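You operate a simulated robot arm through the tools that you are given. There is no shell and no other tool.

Carry out the task below with a simulated robot arm. There is one attempt and no reset: what you move stays moved.

TASK
Free the tagged bottle: tag off, rack it by its mould number, tick its row GOOD.
Fine: lay the tag in the red tray; blue pen, back in its stand.

Only the result counts: the job must be done as asked and must still hold three seconds after the hand-in. Knocking over, shifting, dropping, spilling or breaking anything else fails it.

THE ROBOT
A 6-joint arm with a four-finger gripper, fixed in place. Base frame: the origin is at the foot of the arm, x ahead of it, y to its left, z up. Readings come in m, degrees, newtons and seconds.
With the tool pointing down near the work surface it reaches from about 0.5 to 0.9 m from the base axis. Its first joint turns from -166.0 to 166.0 degrees. Payload 3.43 kg.
Tool frame: the origin (TCP) lies between the finger pads and is the grasp point; the fingertips stand 0.03 m ahead of it; z points along the fingers, y is the line along which they close. Largest opening 0.12 m; the body of the gripper starts 0.085 m behind the TCP.
Orientation is that of the tool frame in the base frame, as a unit quaternion [w, x, y, z]. With the fingers straight down and closing along the base's y, the tool's x points along the base's -x, its y along +y and its z along -z.

THE INTERFACE
- The arm moves only by the tool step_arm. Its argument "series" is a list of rows, each a list of 6 numbers: the shift along the tool's x, y, z in mm, then the turn, a rotation vector about the tool's x, y, z in degrees. In form: [[tx, ty, tz, ax, ay, az], ...]. A call has 1 to 20 rows; each row shifts and turns the commanded pose from where the row before left it, along the tool's axes as they then stand. "hand" is the opening, from 0 (shut) to 1 (fully open), set as the call begins (left out, the last holds). Each row takes 0.2 s and may step no farther than 0.05 m and 8.6 degrees from the row before; otherwise, or with a gripper value out of range, the whole call is refused. Where a pose cannot be reached the arm comes as near as it can. A force on the tool above 40 N (or 10 N above the force at the start of the call, whichever is more), or a blocked arm, ends the call early, and 0.2 s more pass. Each finger halts on what it meets, pressing with about 35 N; the grip force reading is that of the motor and also rises with nothing between the fingers. The clock runs only during rows and for 0.2 s after the last one: add rows that do not move to give the fingers time. It gives the time, the measured TCP pose, the force on the tool (base axes), the opening and the grip force at its end, in the units of the frame above (readings bear some noise), with the torque about the TCP (base axes, N m) and any sound that the robot's microphone picked up, and new pictures: "pictures" is both (left out), scene, wrist or none.
- Cameras (640 x 400 px; columns grow to the right, rows downward): "scene" is fixed at [0.4005, -0.6512, 1.6963]; the picture's right is [1.00, -0.00, 0.00], its down [-0.00, -0.95, -0.31] and it looks along [0.00, 0.31, -0.95] (base axes); focal length 249 px, centre (320, 200). "wrist" rides on the gripper at [0.071, -0.017, -0.121] in the tool frame; the picture's right is [0.23, 0.97, 0.00], its down [-0.81, 0.19, -0.55] and it looks along [-0.54, 0.13, 0.83] (tool axes); focal length 275 px, centre (320, 200). There is no depth. A picture from a camera that has moved, and an enlarged one, comes with that camera's place and axes in the base frame and with its lens.
- raise_lower(by): slides the trunk up (or, below 0, down) by that many m; the arm rides with it, the base frame stays. It gives what a move gives, with no picture.
- zoom(camera, box): a new picture of the part [left, top, right, bottom] of that camera's present view, enlarged. No time passes.
- close_job(): hands the job in; it is judged then, once.

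Places have to be worked out from the pictures, the camera data and where the tool is seen. Open the gripper and draw the arm clear of the work before you hand the job in, unless the task says otherwise.

The tools are called after "Call:" as name(argument=value, ...) on one line, values as JSON. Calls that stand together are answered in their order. step_arm: Moves the arm, as the interface text tells. Its arguments: {"type":"object","properties":{"series":{"type":"array","items":{"type":"array","items":{"type":"number"}}},"hand":{"type":"number"},"pictures":{"type":"string","enum":["both","scene","wrist","none"]}},"required":["series"]} The other tools are called the same way: raise_lower (by) slides the trunk up or down; zoom (camera, box) takes an enlarged picture of a part of a camera's view; close_job () hands the job in.

At the start:

```text
time_s: 0.0
tool_pos: [0.3302, -0.3458, 1.2653]
ee_rot: [-0.001, 0.001, 1.0, 0.0]
ft_force: [0.2, 0.3, -0.8]
moment: [0.0, -0.01, 0.02]
width: 0.12
grip_force: 0.0
trunk travel left (down, up): [-0.25, 0.29]
```

scene: 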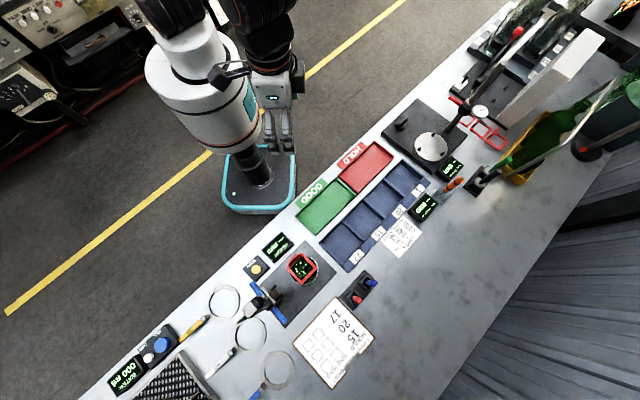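
wrist: 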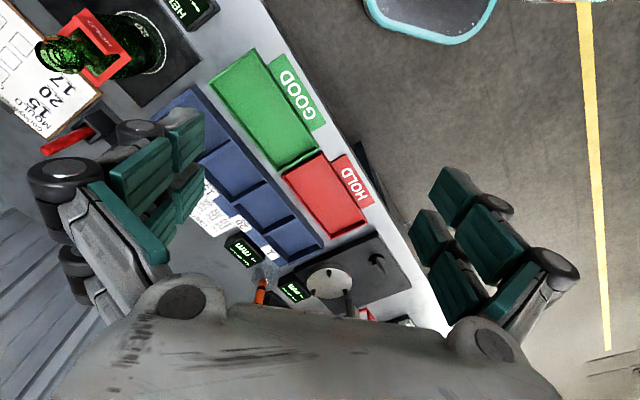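

I see a bench running diagonally with the tagged bottle, trays, a rack, a tally sheet and pens. I'll zoom in on several regions before moving.

Call:
zoom(camera="scene", box=[230, 220, 390, 320])

Call:
zoom(camera="scene", box=[280, 140, 440, 240])

Call:
zoom(camera="scene", box=[280, 270, 400, 400])

Call:
zoom(camera="scene", box=[380, 80, 540, 240])

Call:
zoom(camera="scene", box=[100, 270, 300, 400])

Call:
zoom(camera="wrist", box=[0, 0, 220, 140])

```text
4.00 times, centred on (310, 270) of scene
camera zoom: at [0.4005, -0.6512, 1.6963], right [1.0, 0.0, 0.0], down [0.0, -0.95, -0.31], along [0.0, 0.31, -0.95], focal length 996 px, centre (360, -80)
```

zoom: 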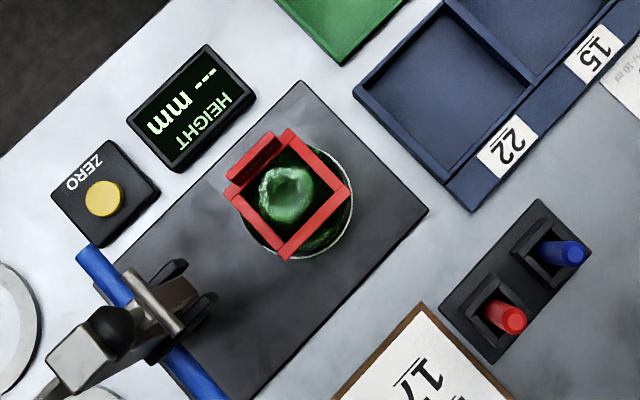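

```text
4.00 times, centred on (360, 190) of scene
camera zoom: at [0.4005, -0.6512, 1.6963], right [1.0, 0.0, 0.0], down [0.0, -0.95, -0.31], along [0.0, 0.31, -0.95], focal length 996 px, centre (160, 240)
```

zoom: 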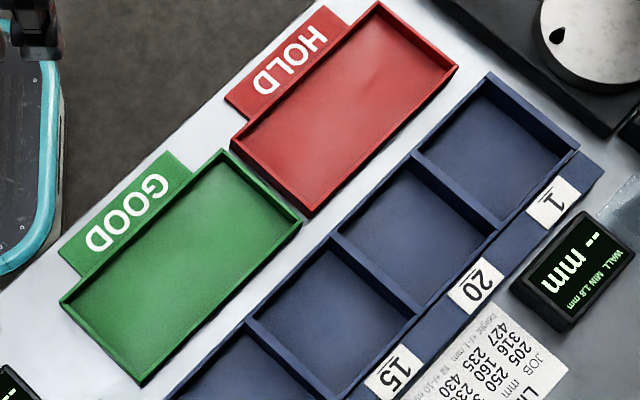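

```text
3.08 times, centred on (340, 335) of scene
camera zoom: at [0.4005, -0.6512, 1.6963], right [1.0, 0.0, 0.0], down [0.0, -0.95, -0.31], along [0.0, 0.31, -0.95], focal length 766 px, centre (258, -215)
```

zoom: 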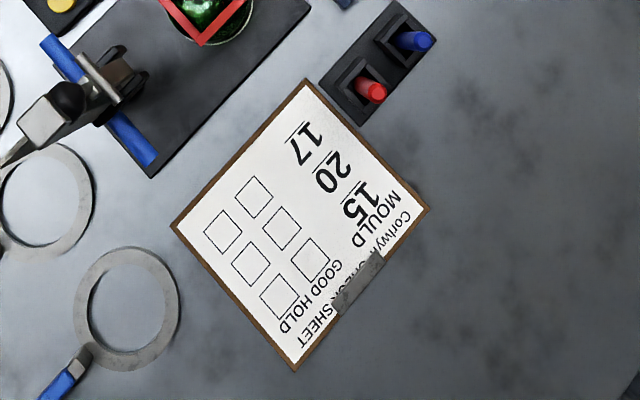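

```text
2.50 times, centred on (460, 160) of scene
camera zoom: at [0.4005, -0.6512, 1.6963], right [1.0, 0.0, 0.0], down [0.0, -0.95, -0.31], along [0.0, 0.31, -0.95], focal length 623 px, centre (-30, 300)
```

zoom: 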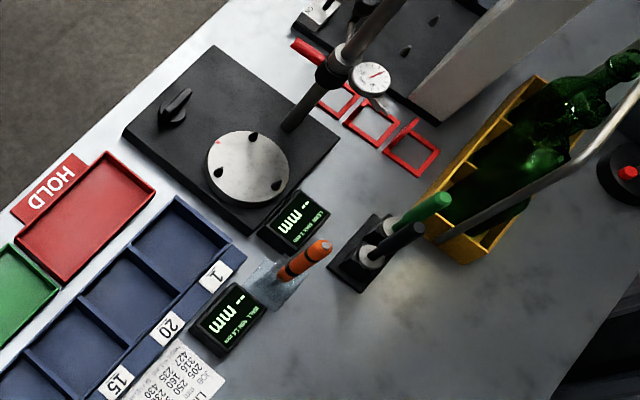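

```text
3.08 times, centred on (200, 335) of scene
camera zoom: at [0.4005, -0.6512, 1.6963], right [1.0, 0.0, 0.0], down [0.0, -0.95, -0.31], along [0.0, 0.31, -0.95], focal length 766 px, centre (689, -215)
```

zoom: 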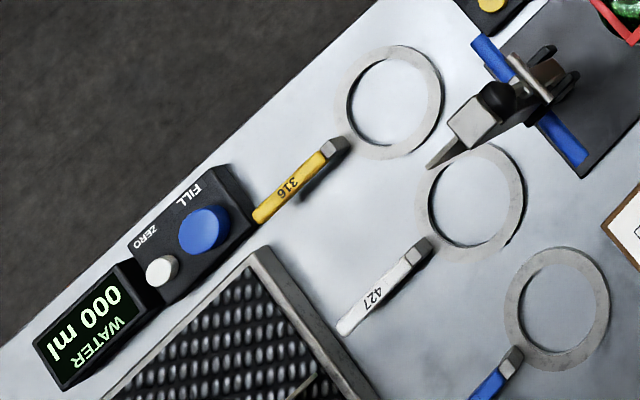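

```text
2.86 times, centred on (110, 70) of wrist
camera zoom: at [0.2582, -0.3618, 1.3867], right [-0.23, 0.97, 0.0], down [0.81, 0.19, 0.55], along [0.54, 0.13, -0.83], focal length 786 px, centre (920, 571)
```

zoom: 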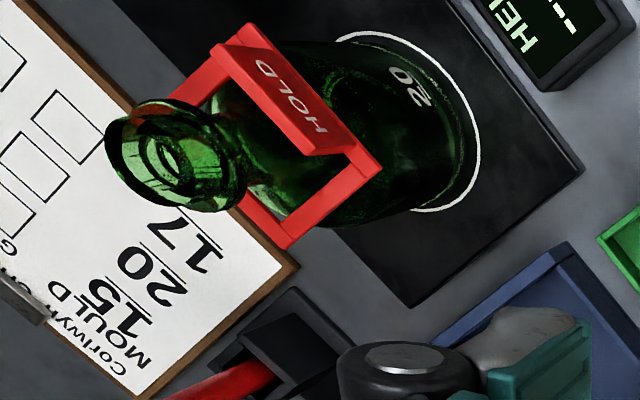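

The bench top works out to about z≈0.90, and the bottle stands near (0.354, -0.622) with its mouth at z≈1.05. I'll enlarge the bottle number and the rack labels from the current view.

Call:
zoom(camera="wrist", box=[80, 0, 180, 62])

Call:
zoom(camera="wrist", box=[190, 180, 310, 280])

Call:
zoom(camera="scene", box=[390, 170, 430, 220])

Call:
zoom(camera="scene", box=[235, 275, 305, 325])

Call:
zoom(camera="scene", box=[335, 260, 385, 320])

```text
6.40 times, centred on (130, 31) of wrist
camera zoom: at [0.2582, -0.3618, 1.3867], right [-0.23, 0.97, 0.0], down [0.81, 0.19, 0.55], along [0.54, 0.13, -0.83], focal length 1762 px, centre (1536, 1282)
```

zoom: 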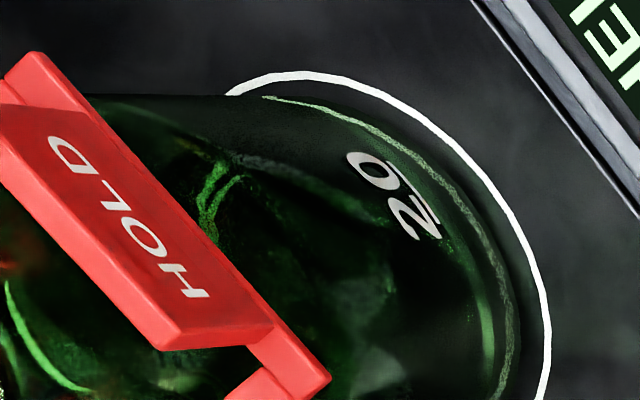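

```text
4.00 times, centred on (250, 230) of wrist
camera zoom: at [0.2582, -0.3618, 1.3867], right [-0.23, 0.97, 0.0], down [0.81, 0.19, 0.55], along [0.54, 0.13, -0.83], focal length 1101 px, centre (600, 80)
```

zoom: 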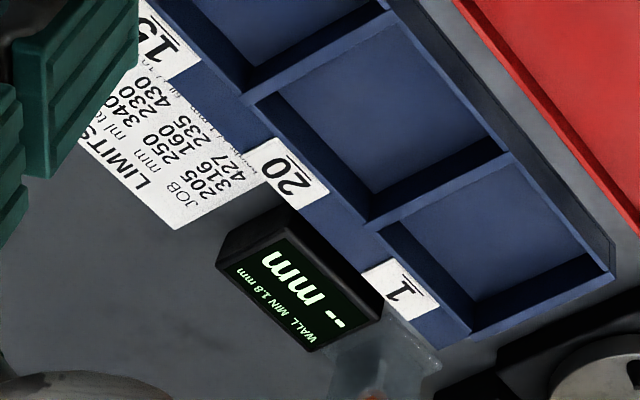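

```text
8.00 times, centred on (410, 195) of scene
camera zoom: at [0.4005, -0.6512, 1.6963], right [1.0, 0.0, 0.0], down [0.0, -0.95, -0.31], along [0.0, 0.31, -0.95], focal length 1992 px, centre (-400, 240)
```

zoom: 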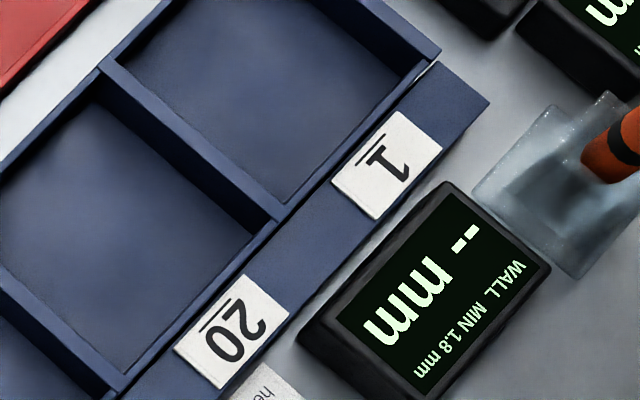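

```text
8.00 times, centred on (270, 300) of scene
camera zoom: at [0.4005, -0.6512, 1.6963], right [1.0, 0.0, 0.0], down [0.0, -0.95, -0.31], along [0.0, 0.31, -0.95], focal length 1992 px, centre (720, -600)
```

zoom: 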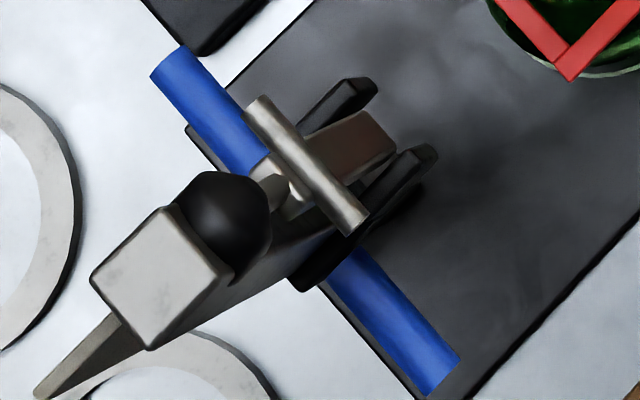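

```text
6.67 times, centred on (360, 290) of scene
camera zoom: at [0.4005, -0.6512, 1.6963], right [1.0, 0.0, 0.0], down [0.0, -0.95, -0.31], along [0.0, 0.31, -0.95], focal length 1660 px, centre (53, -400)
```

zoom: 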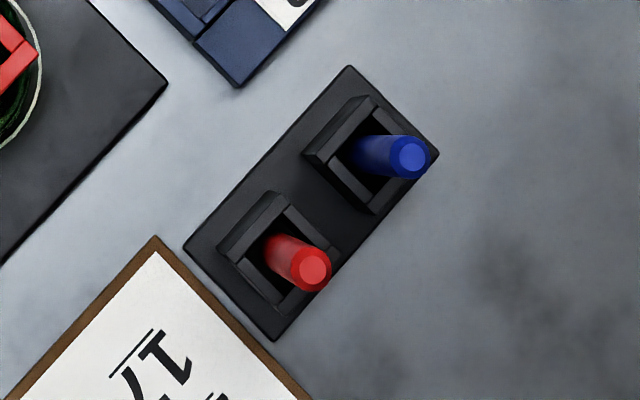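

The bottle reads 20; the rack has a 20 bay and the sheet a 20 row, with the bench running at 45° to the base axes. I move to a viewing pose near the bottle, with the tool yawed 45° to line up with the bench.

Call:
step_arm(series=[[18, -33, 12, 0, 0, 0], [18, -33, 12, 0, 0, 0], [17, -33, 12, 0, 0, 0], [17, -33, 12, 0, 0, 0], [17, -33, 13, 0, 0, 0], [17, -34, 13, 0, 0, 0], [0, 0, 0, 0, 0, 7.5], [0, 0, 0, 0, 0, 7.5], [0, 0, 0, 0, 0, 7.5], [0, 0, 0, 0, 0, 7.5], [0, 0, 0, 0, 0, 7.5], [0, 0, 0, 0, 0, 7.5]])

```text
time_s: 2.6
tool_pos: [0.2247, -0.5448, 1.1924]
ee_rot: [0.0, 0.384, 0.923, 0.0]
ft_force: [0.4, -0.4, -0.1]
moment: [0.0, 0.03, 0.01]
width: 0.1198
grip_force: 0.1
trunk travel left (down, up): [-0.25, 0.29]
camera wrist: at [0.1633, -0.5053, 1.3127], right [0.53, 0.85, 0.0], down [0.71, -0.44, 0.55], along [0.47, -0.29, -0.83], focal length 275 px, centre (320, 200)
```

scene: 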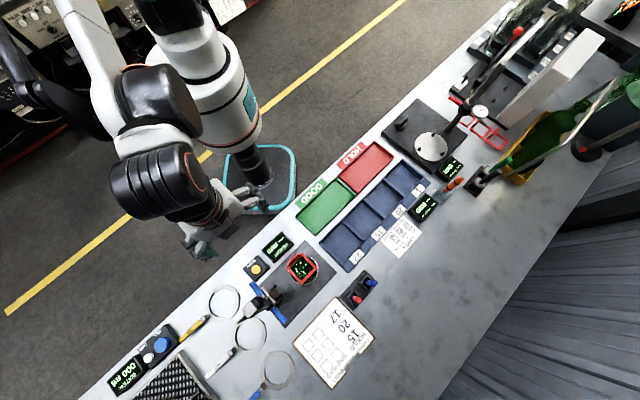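
wrist: 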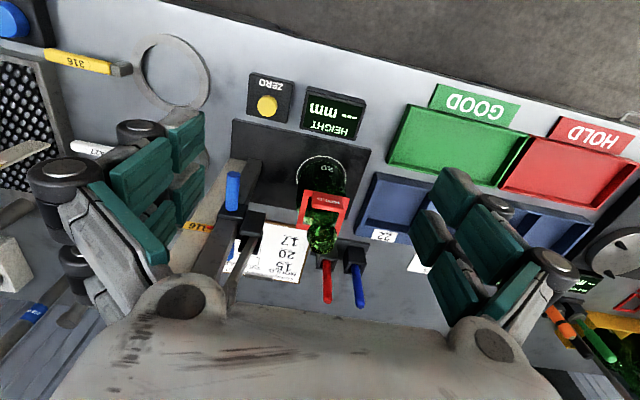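

The wrist view now shows the bottle, gauge and pens between the fingers. I enlarge those parts.

Call:
zoom(camera="wrist", box=[270, 140, 380, 210])

Call:
zoom(camera="wrist", box=[270, 180, 400, 310])

Call:
zoom(camera="wrist", box=[180, 110, 320, 300])

Call:
zoom(camera="scene", box=[280, 250, 330, 285])

```text
5.71 times, centred on (325, 175) of wrist
camera zoom: at [0.1633, -0.5053, 1.3127], right [0.53, 0.85, 0.0], down [0.71, -0.44, 0.55], along [0.47, -0.29, -0.83], focal length 1573 px, centre (291, 343)
```

zoom: 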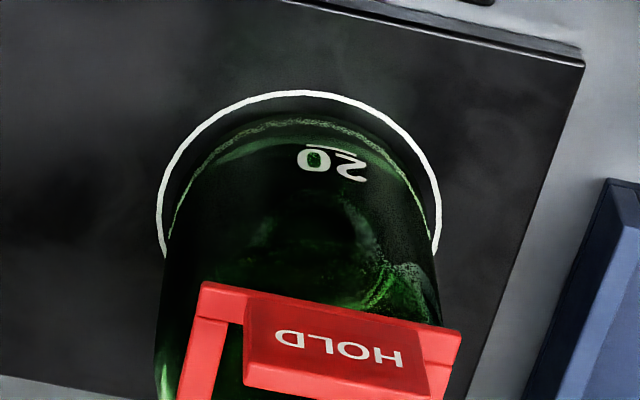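

```text
3.08 times, centred on (335, 245) of wrist
camera zoom: at [0.1633, -0.5053, 1.3127], right [0.53, 0.85, 0.0], down [0.71, -0.44, 0.55], along [0.47, -0.29, -0.83], focal length 847 px, centre (274, 62)
```

zoom: 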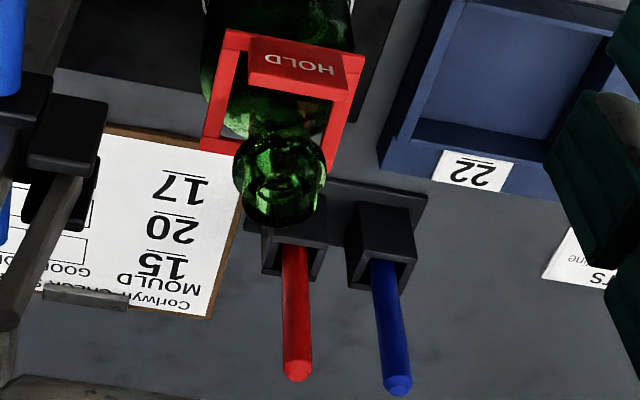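

```text
2.11 times, centred on (250, 205) of wrist
camera zoom: at [0.1633, -0.5053, 1.3127], right [0.53, 0.85, 0.0], down [0.71, -0.44, 0.55], along [0.47, -0.29, -0.83], focal length 580 px, centre (467, 190)
```

zoom: 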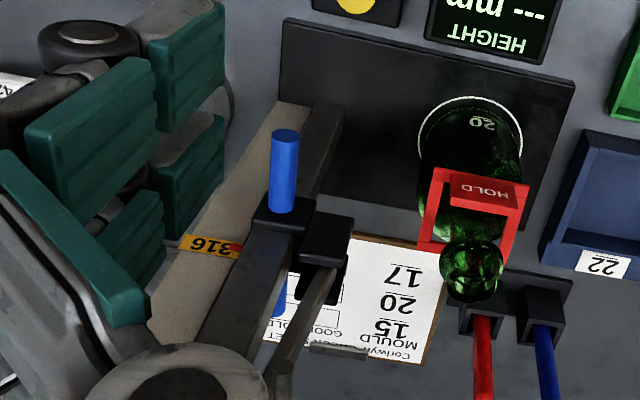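

```text
11.43 times, centred on (305, 268) of scene
camera zoom: at [0.4005, -0.6512, 1.6963], right [1.0, 0.0, 0.0], down [0.0, -0.95, -0.31], along [0.0, 0.31, -0.95], focal length 2846 px, centre (491, -571)
```

zoom: 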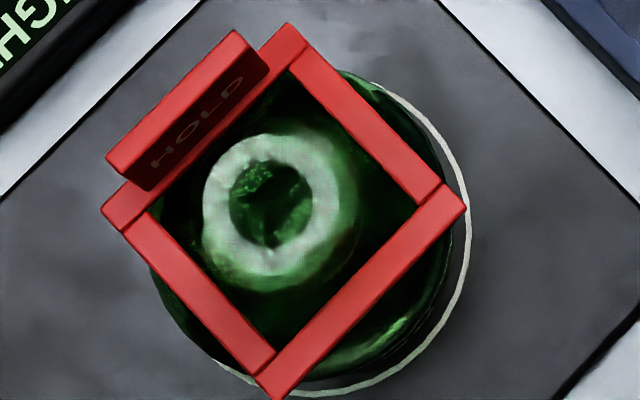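

The bottle's number is 20 for certain, and the tag is a 60 mm square frame at z≈1.013 centred near (0.3525, -0.619). Its upright HOLD plate is on the robot side. I lower and tilt the tool to get a side view of the bottle, tag and height gauge.

Call:
step_arm(series=[[0, 0, 37, 0, 0, 0], [0, 0, 37, 0, 0, 0], [0, 0, 36, 0, 0, 0], [0, 0, 0, 0, -8, 0], [0, 0, 0, 0, -8, 0], [0, 0, 0, 0, -8, 0], [0, 0, 0, 0, -8, 0], [0, 0, 0, 0, -8, 0]])

```text
time_s: 4.4
tool_pos: [0.2235, -0.5454, 1.0808]
ee_rot: [0.316, 0.359, 0.868, -0.131]
ft_force: [-0.2, 1.0, -0.3]
moment: [-0.01, -0.01, -0.02]
width: 0.12
grip_force: 0.0
trunk travel left (down, up): [-0.25, 0.29]
camera wrist: at [0.12, -0.4627, 1.1284], right [0.56, 0.81, -0.15], down [0.32, -0.05, 0.95], along [0.76, -0.58, -0.29], focal length 275 px, centre (320, 200)
```

scene: 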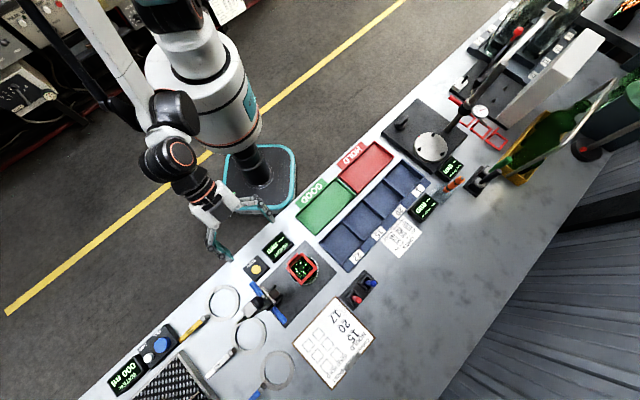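
wrist: 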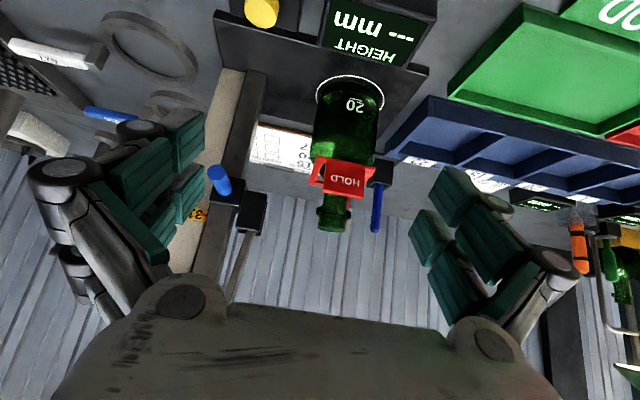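

Call:
zoom(camera="wrist", box=[280, 60, 420, 240])

Call:
zoom(camera="wrist", box=[170, 40, 330, 300])

Call:
zoom(camera="wrist", box=[300, 140, 400, 240])

```text
2.22 times, centred on (350, 150) of wrist
camera zoom: at [0.12, -0.4627, 1.1284], right [0.56, 0.81, -0.15], down [0.32, -0.05, 0.95], along [0.76, -0.58, -0.29], focal length 612 px, centre (253, 311)
```

zoom: 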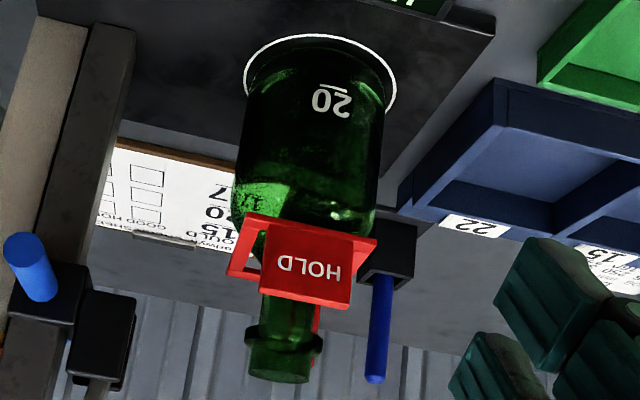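

```text
1.54 times, centred on (250, 170) of wrist
camera zoom: at [0.12, -0.4627, 1.1284], right [0.56, 0.81, -0.15], down [0.32, -0.05, 0.95], along [0.76, -0.58, -0.29], focal length 424 px, centre (428, 246)
```

zoom: 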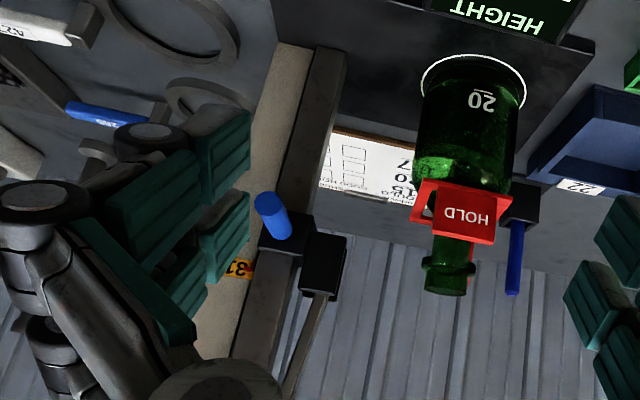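

```text
4.00 times, centred on (350, 190) of wrist
camera zoom: at [0.12, -0.4627, 1.1284], right [0.56, 0.81, -0.15], down [0.32, -0.05, 0.95], along [0.76, -0.58, -0.29], focal length 1101 px, centre (200, 240)
```

zoom: 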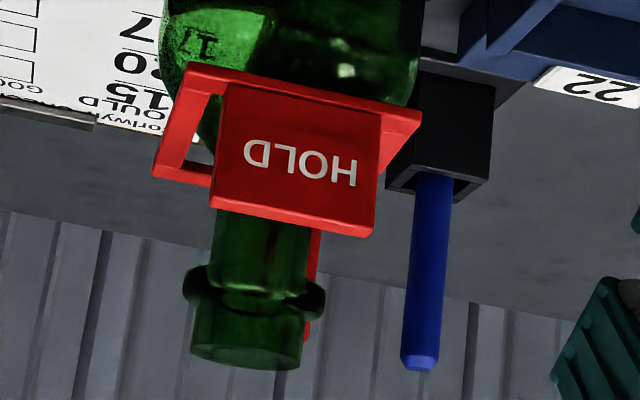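

The side view shows the bottle mouth at z≈1.073 and the bead ring at ≈1.055. The HOLD plate spans z≈1.012–1.046 and is about 38 mm wide along the bench. I plan to pinch the plate by its two ends, so I untilt, raise and move above it with the gripper partly closed.

Call:
step_arm(series=[[0, 0, 0, 0, 8, 0], [0, 0, 0, 0, 8, 0], [0, 0, 0, 0, 8, 0], [0, 0, 0, 0, 8, 0], [0, 0, 0, 0, 8, 0], [0, 0, -40, 0, 0, 0], [0, 0, -40, 0, 0, 0], [-38, 13, 0, 0, 0, 0], [-38, 13, 0, 0, 0, 0], [-37, 13, 0, 0, 0, 0], [0, 0, 0, 0, 0, 0]], hand=0.48)

```text
time_s: 6.8
tool_pos: [0.3338, -0.5979, 1.1608]
ee_rot: [0.0, 0.383, 0.924, -0.001]
ft_force: [0.1, 0.4, -0.7]
moment: [0.01, -0.02, -0.01]
width: 0.0575
grip_force: 0.0
trunk travel left (down, up): [-0.25, 0.29]
camera wrist: at [0.2718, -0.5576, 1.2814], right [0.53, 0.85, 0.0], down [0.71, -0.44, 0.55], along [0.47, -0.29, -0.83], focal length 275 px, centre (320, 200)
```

scene: 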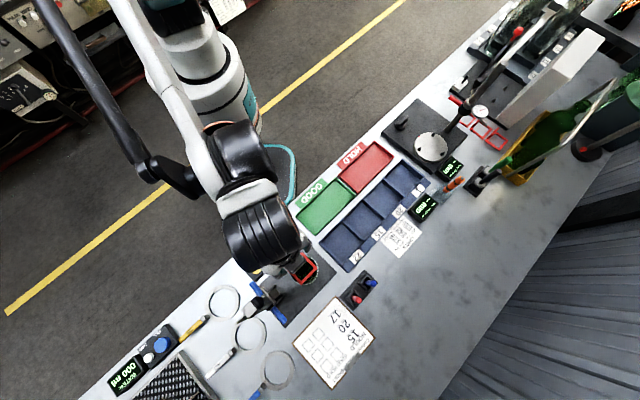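
wrist: 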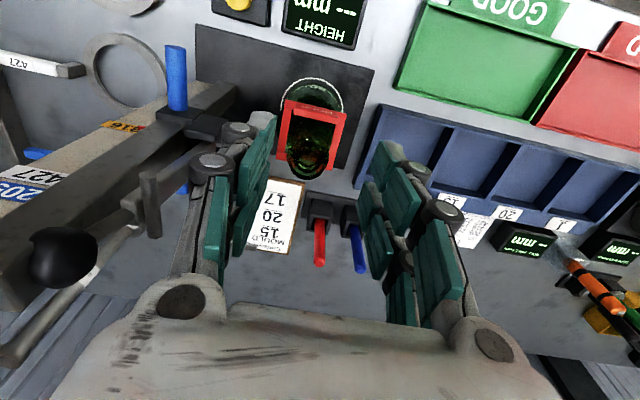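

The gripper is above the tag with the gauge post and knob clear on the left. I zoom to check that the plate is centred between the fingers.

Call:
zoom(camera="wrist", box=[250, 60, 390, 200])

Call:
zoom(camera="scene", box=[240, 230, 340, 330])

```text
2.86 times, centred on (320, 130) of wrist
camera zoom: at [0.2718, -0.5576, 1.2814], right [0.53, 0.85, 0.0], down [0.71, -0.44, 0.55], along [0.47, -0.29, -0.83], focal length 786 px, centre (320, 400)
```

zoom: 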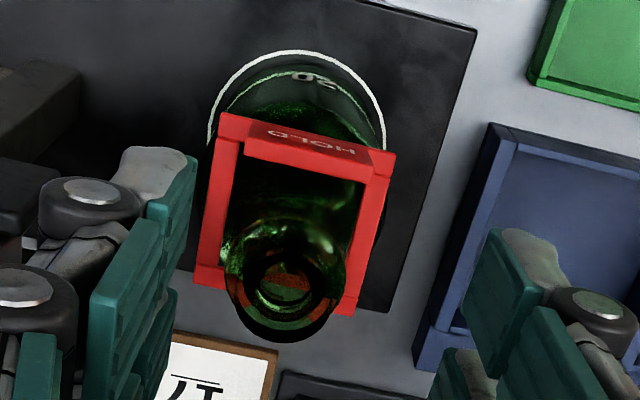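

```text
4.00 times, centred on (290, 280) of scene
camera zoom: at [0.4005, -0.6512, 1.6963], right [1.0, 0.0, 0.0], down [0.0, -0.95, -0.31], along [0.0, 0.31, -0.95], focal length 996 px, centre (440, -120)
```

zoom: 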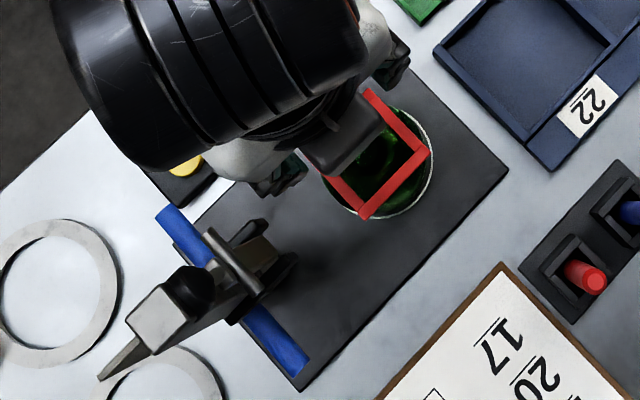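

The plate's centre comes out at about (0.331, -0.598), only 2 mm from my current position. I make that small shift and go down until the tips are just above the frame's top face.

Call:
step_arm(series=[[2, -2, 30, 0, 0, 0], [0, 0, 30, 0, 0, 0], [0, 0, 25, 0, 0, 0], [0, 0, 15, 0, 0, 0], [0, 0, 11, 0, 0, 0], [0, 0, 0, 0, 0, 0]])

```text
time_s: 8.2
tool_pos: [0.3296, -0.597, 1.0492]
ee_rot: [0.0, 0.383, 0.924, 0.001]
ft_force: [0.6, -0.1, 0.2]
moment: [-0.02, 0.0, -0.01]
width: 0.0573
grip_force: 0.0
trunk travel left (down, up): [-0.25, 0.29]
camera wrist: at [0.2678, -0.5577, 1.1714], right [0.53, 0.85, 0.0], down [0.71, -0.44, 0.55], along [0.47, -0.29, -0.83], focal length 275 px, centre (320, 200)
```

scene: 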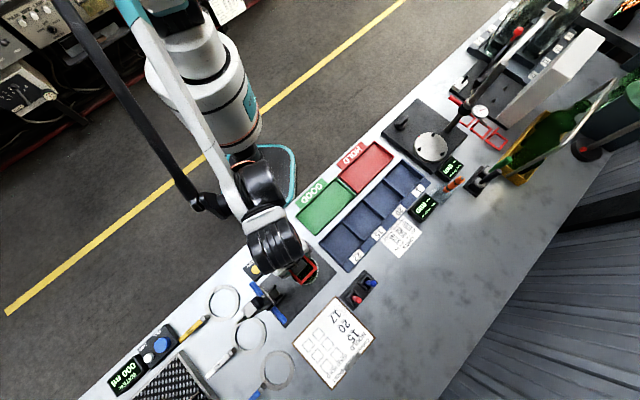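
wrist: 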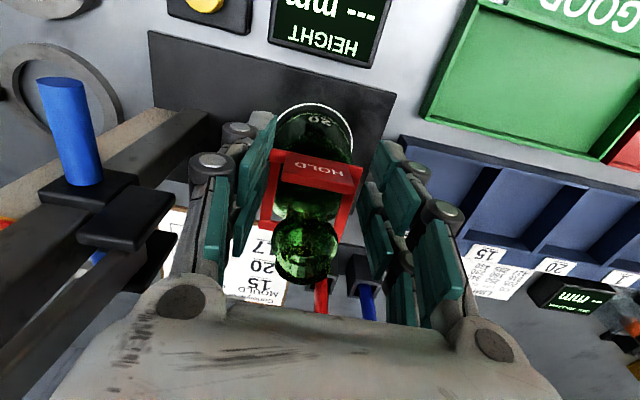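

The fingers are down around the plate; I zoom in to confirm before closing.

Call:
zoom(camera="wrist", box=[220, 90, 420, 300])

Call:
zoom(camera="scene", box=[260, 240, 340, 290])

```text
1.90 times, centred on (320, 195) of wrist
camera zoom: at [0.2678, -0.5577, 1.1714], right [0.53, 0.85, 0.0], down [0.71, -0.44, 0.55], along [0.47, -0.29, -0.83], focal length 524 px, centre (320, 210)
```

zoom: 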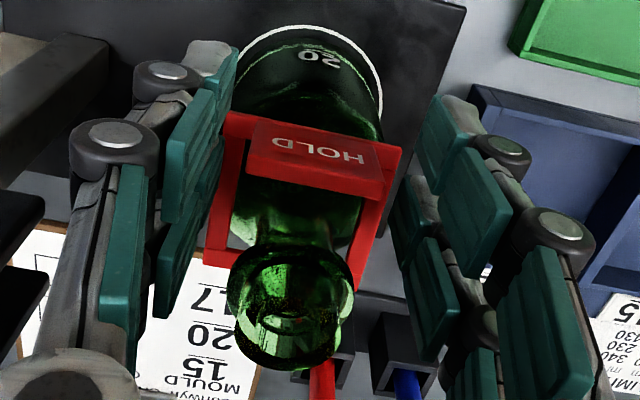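

```text
8.00 times, centred on (300, 265) of scene
camera zoom: at [0.4005, -0.6512, 1.6963], right [1.0, 0.0, 0.0], down [0.0, -0.95, -0.31], along [0.0, 0.31, -0.95], focal length 1992 px, centre (480, -320)
```

zoom: 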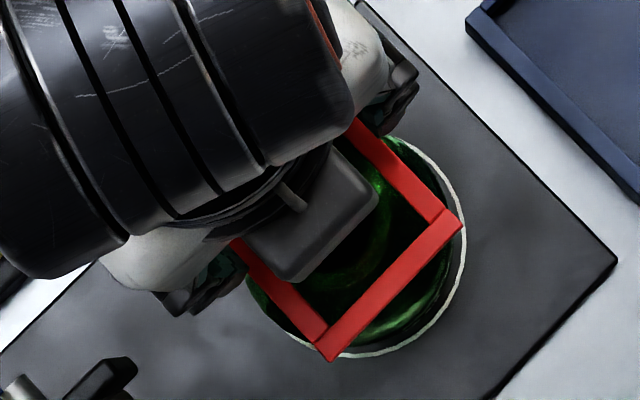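

The plate sits centred between the distal pads with no contact force. I close onto the plate ends.

Call:
step_arm(series=[[0, 0, 0, 0, 0, 0], [0, 0, 0, 0, 0, 0], [0, 0, 0, 0, 0, 0]], hand=0.2)

```text
time_s: 9.0
tool_pos: [0.3297, -0.5983, 1.0502]
ee_rot: [0.0, 0.383, 0.924, 0.0]
ft_force: [-0.7, -0.6, -0.3]
moment: [0.01, 0.05, 0.01]
width: 0.0388
grip_force: 35.2
trunk travel left (down, up): [-0.25, 0.29]
camera wrist: at [0.2679, -0.5577, 1.1716], right [0.53, 0.85, 0.0], down [0.71, -0.44, 0.55], along [0.47, -0.29, -0.83], focal length 275 px, centre (320, 200)
```

scene: 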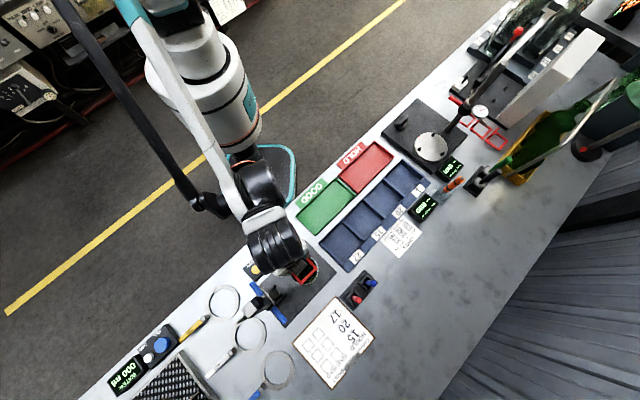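
wrist: 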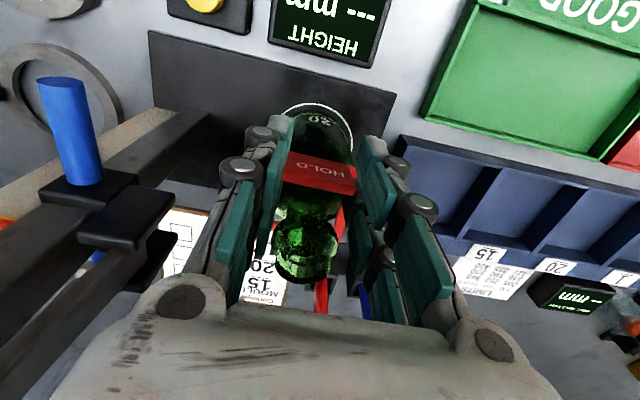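

The grip closed at 38.8 mm with 35 N, matching the plate width. I lift straight up slowly and watch the clearance over the bead.

Call:
step_arm(series=[[0, 0, -8, 0, 0, 0], [0, 0, -10, 0, 0, 0], [0, 0, -10, 0, 0, 0], [0, 0, 0, 0, 0, 0]])

```text
time_s: 10.0
tool_pos: [0.3302, -0.5982, 1.0796]
ee_rot: [0.0, 0.382, 0.924, 0.0]
ft_force: [-0.6, 0.4, -0.7]
moment: [-0.01, 0.01, 0.0]
width: 0.0386
grip_force: 35.3
trunk travel left (down, up): [-0.25, 0.29]
camera wrist: at [0.2682, -0.5577, 1.1998], right [0.53, 0.85, 0.0], down [0.71, -0.44, 0.55], along [0.47, -0.29, -0.83], focal length 275 px, centre (320, 200)
```

scene: 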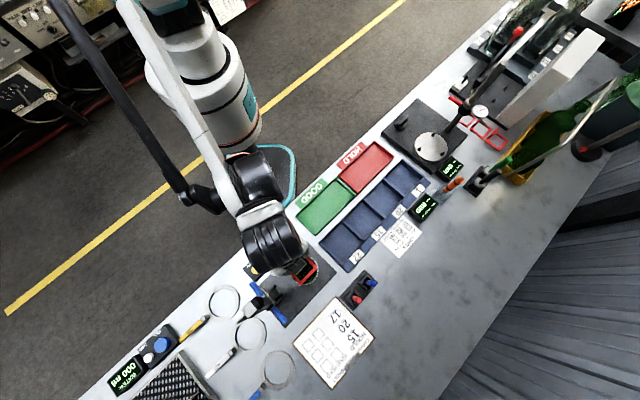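
wrist: 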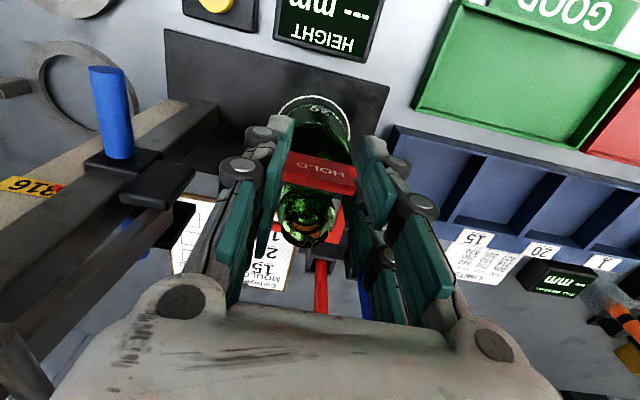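

The tag rises with the gripper and there's no resistance. Before it passes the bead I check the centring from both cameras.

Call:
zoom(camera="wrist", box=[240, 90, 390, 260])

Call:
zoom(camera="scene", box=[280, 245, 330, 290])

```text
2.35 times, centred on (315, 175) of wrist
camera zoom: at [0.2682, -0.5577, 1.1998], right [0.53, 0.85, 0.0], down [0.71, -0.44, 0.55], along [0.47, -0.29, -0.83], focal length 648 px, centre (332, 259)
```

zoom: 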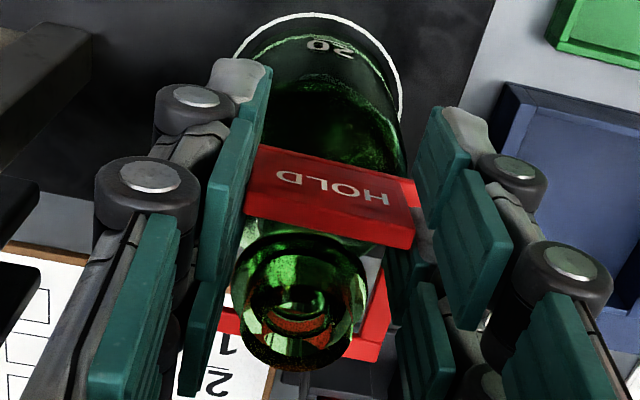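

```text
8.89 times, centred on (305, 268) of scene
camera zoom: at [0.4005, -0.6512, 1.6963], right [1.0, 0.0, 0.0], down [0.0, -0.95, -0.31], along [0.0, 0.31, -0.95], focal length 2214 px, centre (453, -400)
```

zoom: 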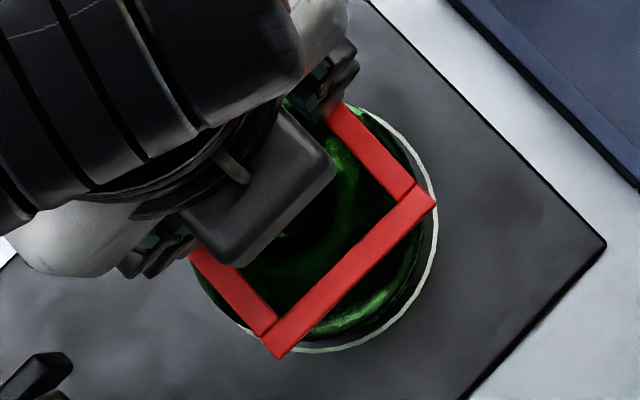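

The tag is centred on the bottle to within about 2 mm. I nudge it 1.5 mm along -e1 and keep lifting slowly past the bead.

Call:
step_arm(series=[[0, -1.5, 0, 0, 0, 0], [0, 0, -6, 0, 0, 0], [0, 0, -6, 0, 0, 0], [0, 0, -6, 0, 0, 0], [0, 0, -6, 0, 0, 0], [0, 0, -6, 0, 0, 0], [0, 0, -8, 0, 0, 0], [0, 0, 0, 0, 0, 0]])

```text
time_s: 11.8
tool_pos: [0.3276, -0.5993, 1.1161]
ee_rot: [0.0, 0.383, 0.924, -0.001]
ft_force: [-0.2, -0.3, -0.9]
moment: [-0.01, 0.0, 0.04]
width: 0.0386
grip_force: 35.3
trunk travel left (down, up): [-0.25, 0.29]
camera wrist: at [0.2663, -0.5591, 1.2373], right [0.53, 0.85, 0.0], down [0.71, -0.44, 0.55], along [0.47, -0.29, -0.83], focal length 275 px, centre (320, 200)
```

scene: 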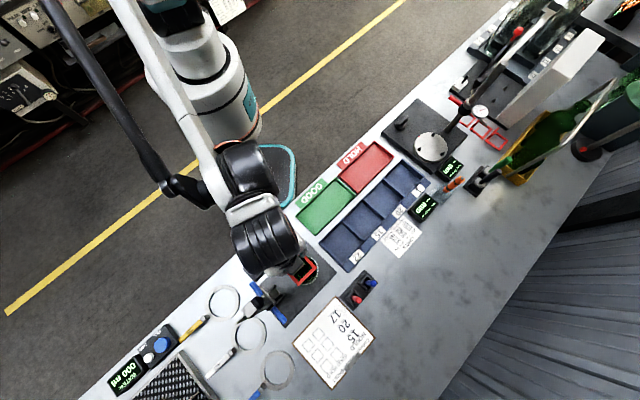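
wrist: 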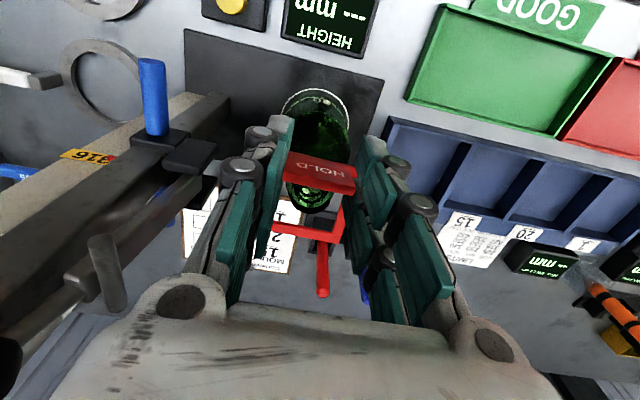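

The frame has cleared the bead and mouth with no force registered. I raise another 64 mm and carry the tag over the red tray, whose centre I put near (0.5625, -0.273).

Call:
step_arm(series=[[0, 0, -32, 0, 0, 0], [0, 0, -32, 0, 0, 0], [9.4, 39.7, 0, 0, 0, 0], [9.4, 39.7, 0, 0, 0, 0], [9.4, 39.7, 0, 0, 0, 0], [9.4, 39.7, 0, 0, 0, 0], [9.4, 39.7, 0, 0, 0, 0], [9.4, 39.7, 0, 0, 0, 0], [9.4, 39.7, 0, 0, 0, 0], [9.4, 39.7, 0, 0, 0, 0], [9.4, 39.7, 0, 0, 0, 0], [9.4, 39.7, 0, 0, 0, 0], [0, 0, 0, 0, 0, 0]])

```text
time_s: 14.6
tool_pos: [0.543, -0.2513, 1.1821]
ee_rot: [0.0, 0.383, 0.924, 0.0]
ft_force: [0.0, -0.1, -0.3]
moment: [-0.03, 0.03, 0.03]
width: 0.0387
grip_force: 35.1
trunk travel left (down, up): [-0.25, 0.29]
camera wrist: at [0.4812, -0.2123, 1.3021], right [0.53, 0.85, 0.0], down [0.71, -0.44, 0.55], along [0.47, -0.29, -0.83], focal length 275 px, centre (320, 200)
```

scene: 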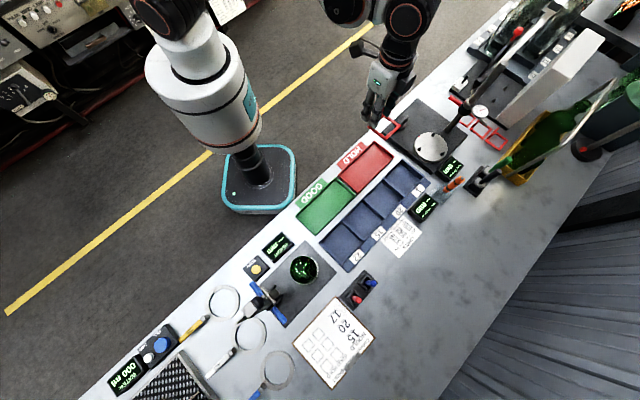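
wrist: 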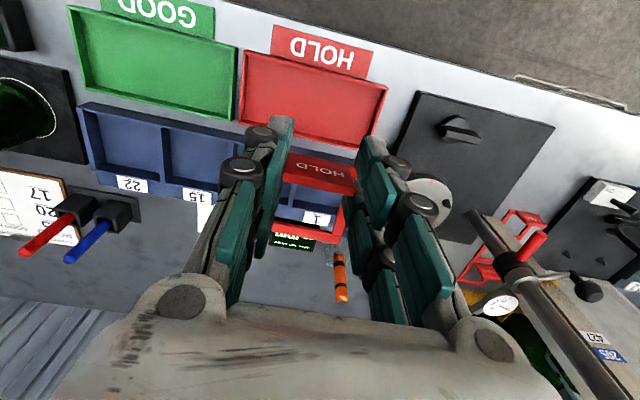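

The tag hangs level from the gripper. I zoom on the tray to refine its centre before lowering.

Call:
zoom(camera="wrist", box=[220, 20, 420, 160])

Call:
zoom(camera="scene", box=[320, 80, 440, 200])

Call:
zoom(camera="scene", box=[260, 230, 340, 330])

```text
2.86 times, centred on (320, 90) of wrist
camera zoom: at [0.4812, -0.2123, 1.3021], right [0.53, 0.85, 0.0], down [0.71, -0.44, 0.55], along [0.47, -0.29, -0.83], focal length 786 px, centre (320, 514)
```

zoom: 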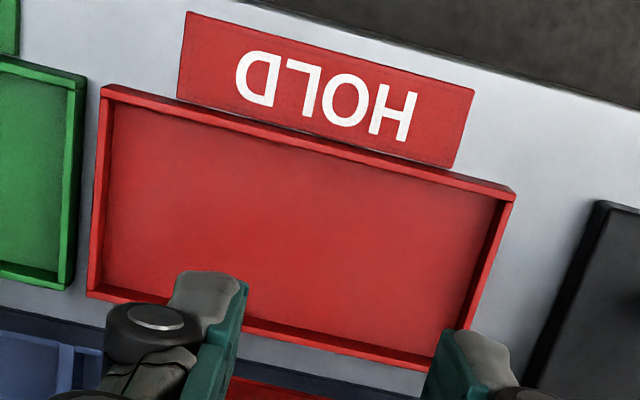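

```text
3.33 times, centred on (380, 140) of scene
camera zoom: at [0.4005, -0.6512, 1.6963], right [1.0, 0.0, 0.0], down [0.0, -0.95, -0.31], along [0.0, 0.31, -0.95], focal length 830 px, centre (120, 400)
```

zoom: 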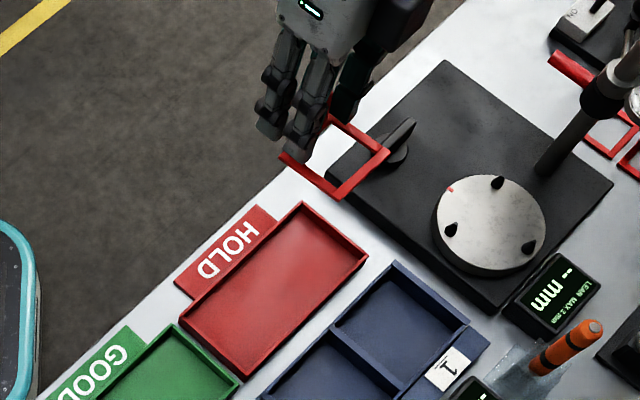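

```text
4.00 times, centred on (300, 280) of scene
camera zoom: at [0.4005, -0.6512, 1.6963], right [1.0, 0.0, 0.0], down [0.0, -0.95, -0.31], along [0.0, 0.31, -0.95], focal length 996 px, centre (400, -120)
```

zoom: 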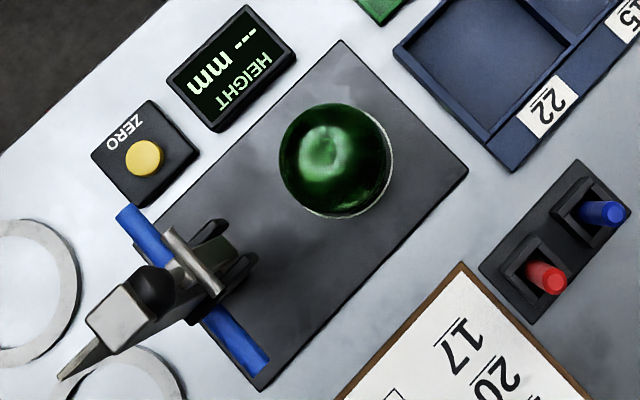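

The bottle is undisturbed and the tray centre refines to about (0.559, -0.278). I shift 6 mm along the bench and lower to just above the tray walls.

Call:
step_arm(series=[[-1, -6, 30, 0, 0, 0], [0, 0, 40, 0, 0, 0], [0, 0, 40, 0, 0, 0], [0, 0, 40, 0, 0, 0], [0, 0, 40, 0, 0, 0], [0, 0, 12, 0, 0, 0], [0, 0, 0, 0, 0, 0]])

```text
time_s: 16.2
tool_pos: [0.5402, -0.257, 0.9788]
ee_rot: [0.001, 0.383, 0.924, 0.0]
ft_force: [-0.3, 0.0, 0.3]
moment: [0.01, 0.05, 0.0]
width: 0.0387
grip_force: 34.8
trunk travel left (down, up): [-0.25, 0.29]
camera wrist: at [0.4776, -0.2162, 1.0993], right [0.53, 0.85, 0.0], down [0.71, -0.44, 0.55], along [0.47, -0.29, -0.83], focal length 275 px, centre (320, 200)
```

scene: 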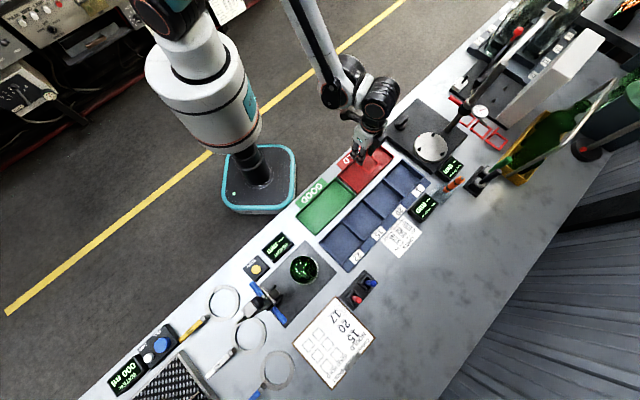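
wrist: 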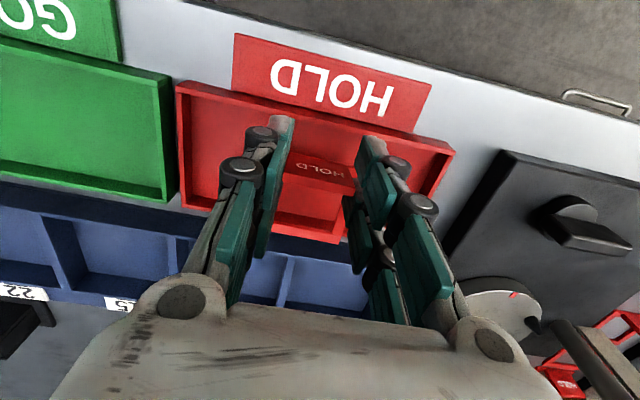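

Call:
zoom(camera="wrist", box=[220, 100, 420, 260])

Call:
zoom(camera="scene", box=[330, 125, 410, 205])

```text
2.50 times, centred on (320, 180) of wrist
camera zoom: at [0.4776, -0.2162, 1.0993], right [0.53, 0.85, 0.0], down [0.71, -0.44, 0.55], along [0.47, -0.29, -0.83], focal length 688 px, centre (320, 250)
```

zoom: 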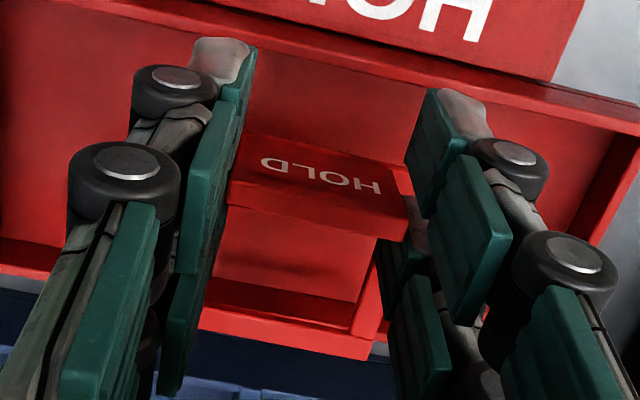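

```text
5.00 times, centred on (370, 165) of scene
camera zoom: at [0.4005, -0.6512, 1.6963], right [1.0, 0.0, 0.0], down [0.0, -0.95, -0.31], along [0.0, 0.31, -0.95], focal length 1245 px, centre (70, 375)
```

zoom: 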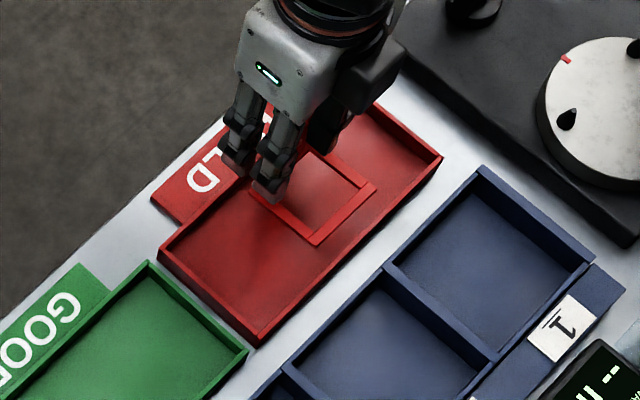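

The tag frame sits inside the tray's outline with about 8–13 mm to spare on each side. I centre it 2 mm and lower gently towards the floor.

Call:
step_arm(series=[[-2, 0, 12, 0, 0, 0], [0, 0, 10, 0, 0, 0], [0, 0, 2, 0, 0, 0], [0, 0, 0, 0, 0, 0]])

Call:
zoom(camera="wrist", box=[220, 100, 420, 260])

```text
time_s: 17.2
tool_pos: [0.541, -0.258, 0.9535]
ee_rot: [0.0, 0.383, 0.924, -0.001]
ft_force: [-0.4, 0.5, -0.9]
moment: [-0.02, 0.03, -0.01]
width: 0.0384
grip_force: 35.0
trunk travel left (down, up): [-0.25, 0.29]
camera wrist: at [0.4793, -0.2175, 1.0752], right [0.53, 0.85, 0.0], down [0.71, -0.44, 0.55], along [0.47, -0.29, -0.83], focal length 275 px, centre (320, 200)
```

scene: 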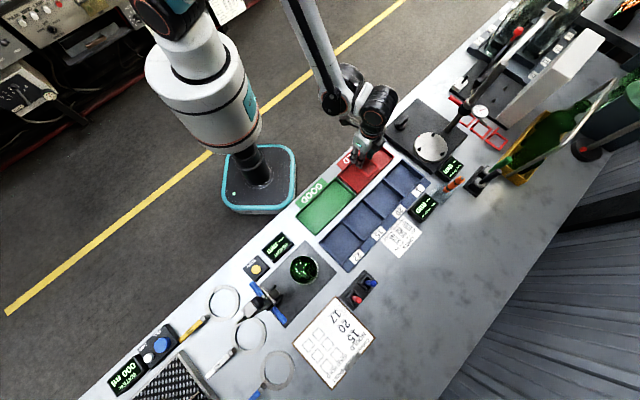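
wrist: 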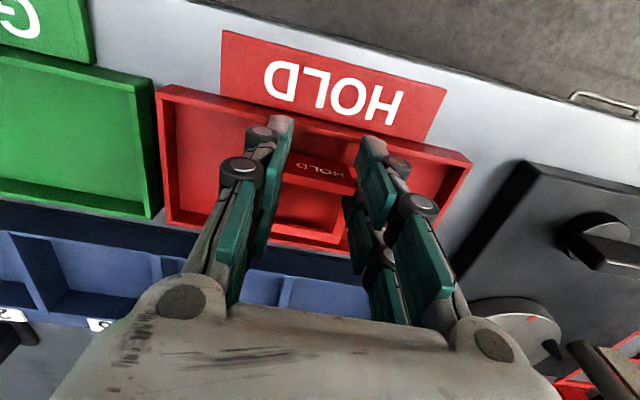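

```text
2.50 times, centred on (320, 180) of wrist
camera zoom: at [0.4793, -0.2175, 1.0752], right [0.53, 0.85, 0.0], down [0.71, -0.44, 0.55], along [0.47, -0.29, -0.83], focal length 688 px, centre (320, 250)
```

zoom: 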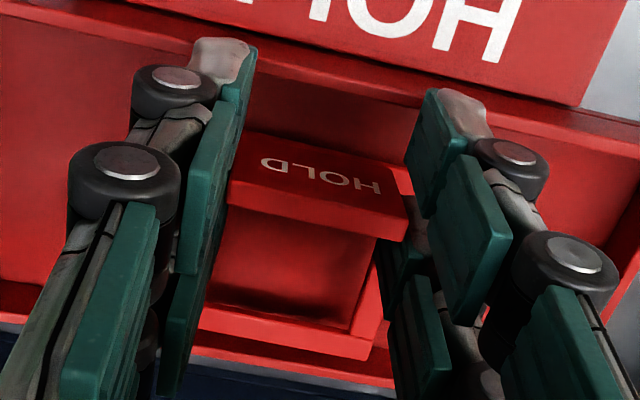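

No contact yet at TCP z=0.9535. I keep going down in small steps until the floor is felt.

Call:
step_arm(series=[[0, 0, 1.5, 0, 0, 0], [0, 0, 1.5, 0, 0, 0], [0, 0, 1.5, 0, 0, 0], [0, 0, 0, 0, 0, 0]], pictures="wrist")

```text
time_s: 18.2
tool_pos: [0.5405, -0.2568, 0.9513]
ee_rot: [0.0, 0.383, 0.924, 0.0]
ft_force: [0.1, 0.2, -0.1]
moment: [0.01, -0.02, -0.02]
width: 0.0386
grip_force: 34.8
trunk travel left (down, up): [-0.25, 0.29]
camera wrist: at [0.479, -0.2179, 1.0711], right [0.53, 0.85, 0.0], down [0.71, -0.44, 0.55], along [0.47, -0.29, -0.83], focal length 275 px, centre (320, 200)
```

wrist: 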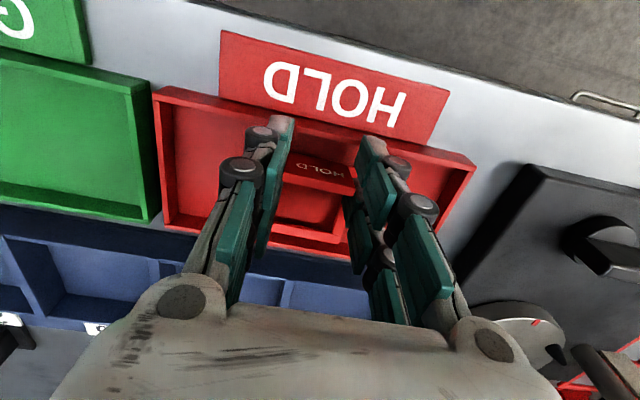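

Still no contact, so I continue lowering in 1.5 mm steps.

Call:
step_arm(series=[[0, 0, 1.5, 0, 0, 0], [0, 0, 1.5, 0, 0, 0], [0, 0, 1.5, 0, 0, 0], [0, 0, 0, 0, 0, 0]], pictures="none")

```text
time_s: 18.8
tool_pos: [0.541, -0.2582, 0.95]
ee_rot: [0.0, 0.383, 0.924, 0.0]
ft_force: [-0.9, 0.4, 25.3]
moment: [0.31, 0.33, -0.01]
width: 0.0384
grip_force: 34.9
trunk travel left (down, up): [-0.25, 0.29]
stopped in row 3: the force on the tool passed its limit at 46 N (the readings are from after the stop); the commanded pose is now the measured one
```

Floor contact reads 25 N up. I ease off by 1 mm, then open to release the plate.

Call:
step_arm(series=[[0, 0, -1, 0, 0, 0], [0, 0, 0, 0, 0, 0]], pictures="none")

```text
time_s: 19.4
tool_pos: [0.541, -0.2579, 0.9502]
ee_rot: [0.001, 0.383, 0.924, -0.001]
ft_force: [-3.1, 1.5, 12.8]
moment: [0.17, 0.34, 0.02]
width: 0.0388
grip_force: 34.2
trunk travel left (down, up): [-0.25, 0.29]
```

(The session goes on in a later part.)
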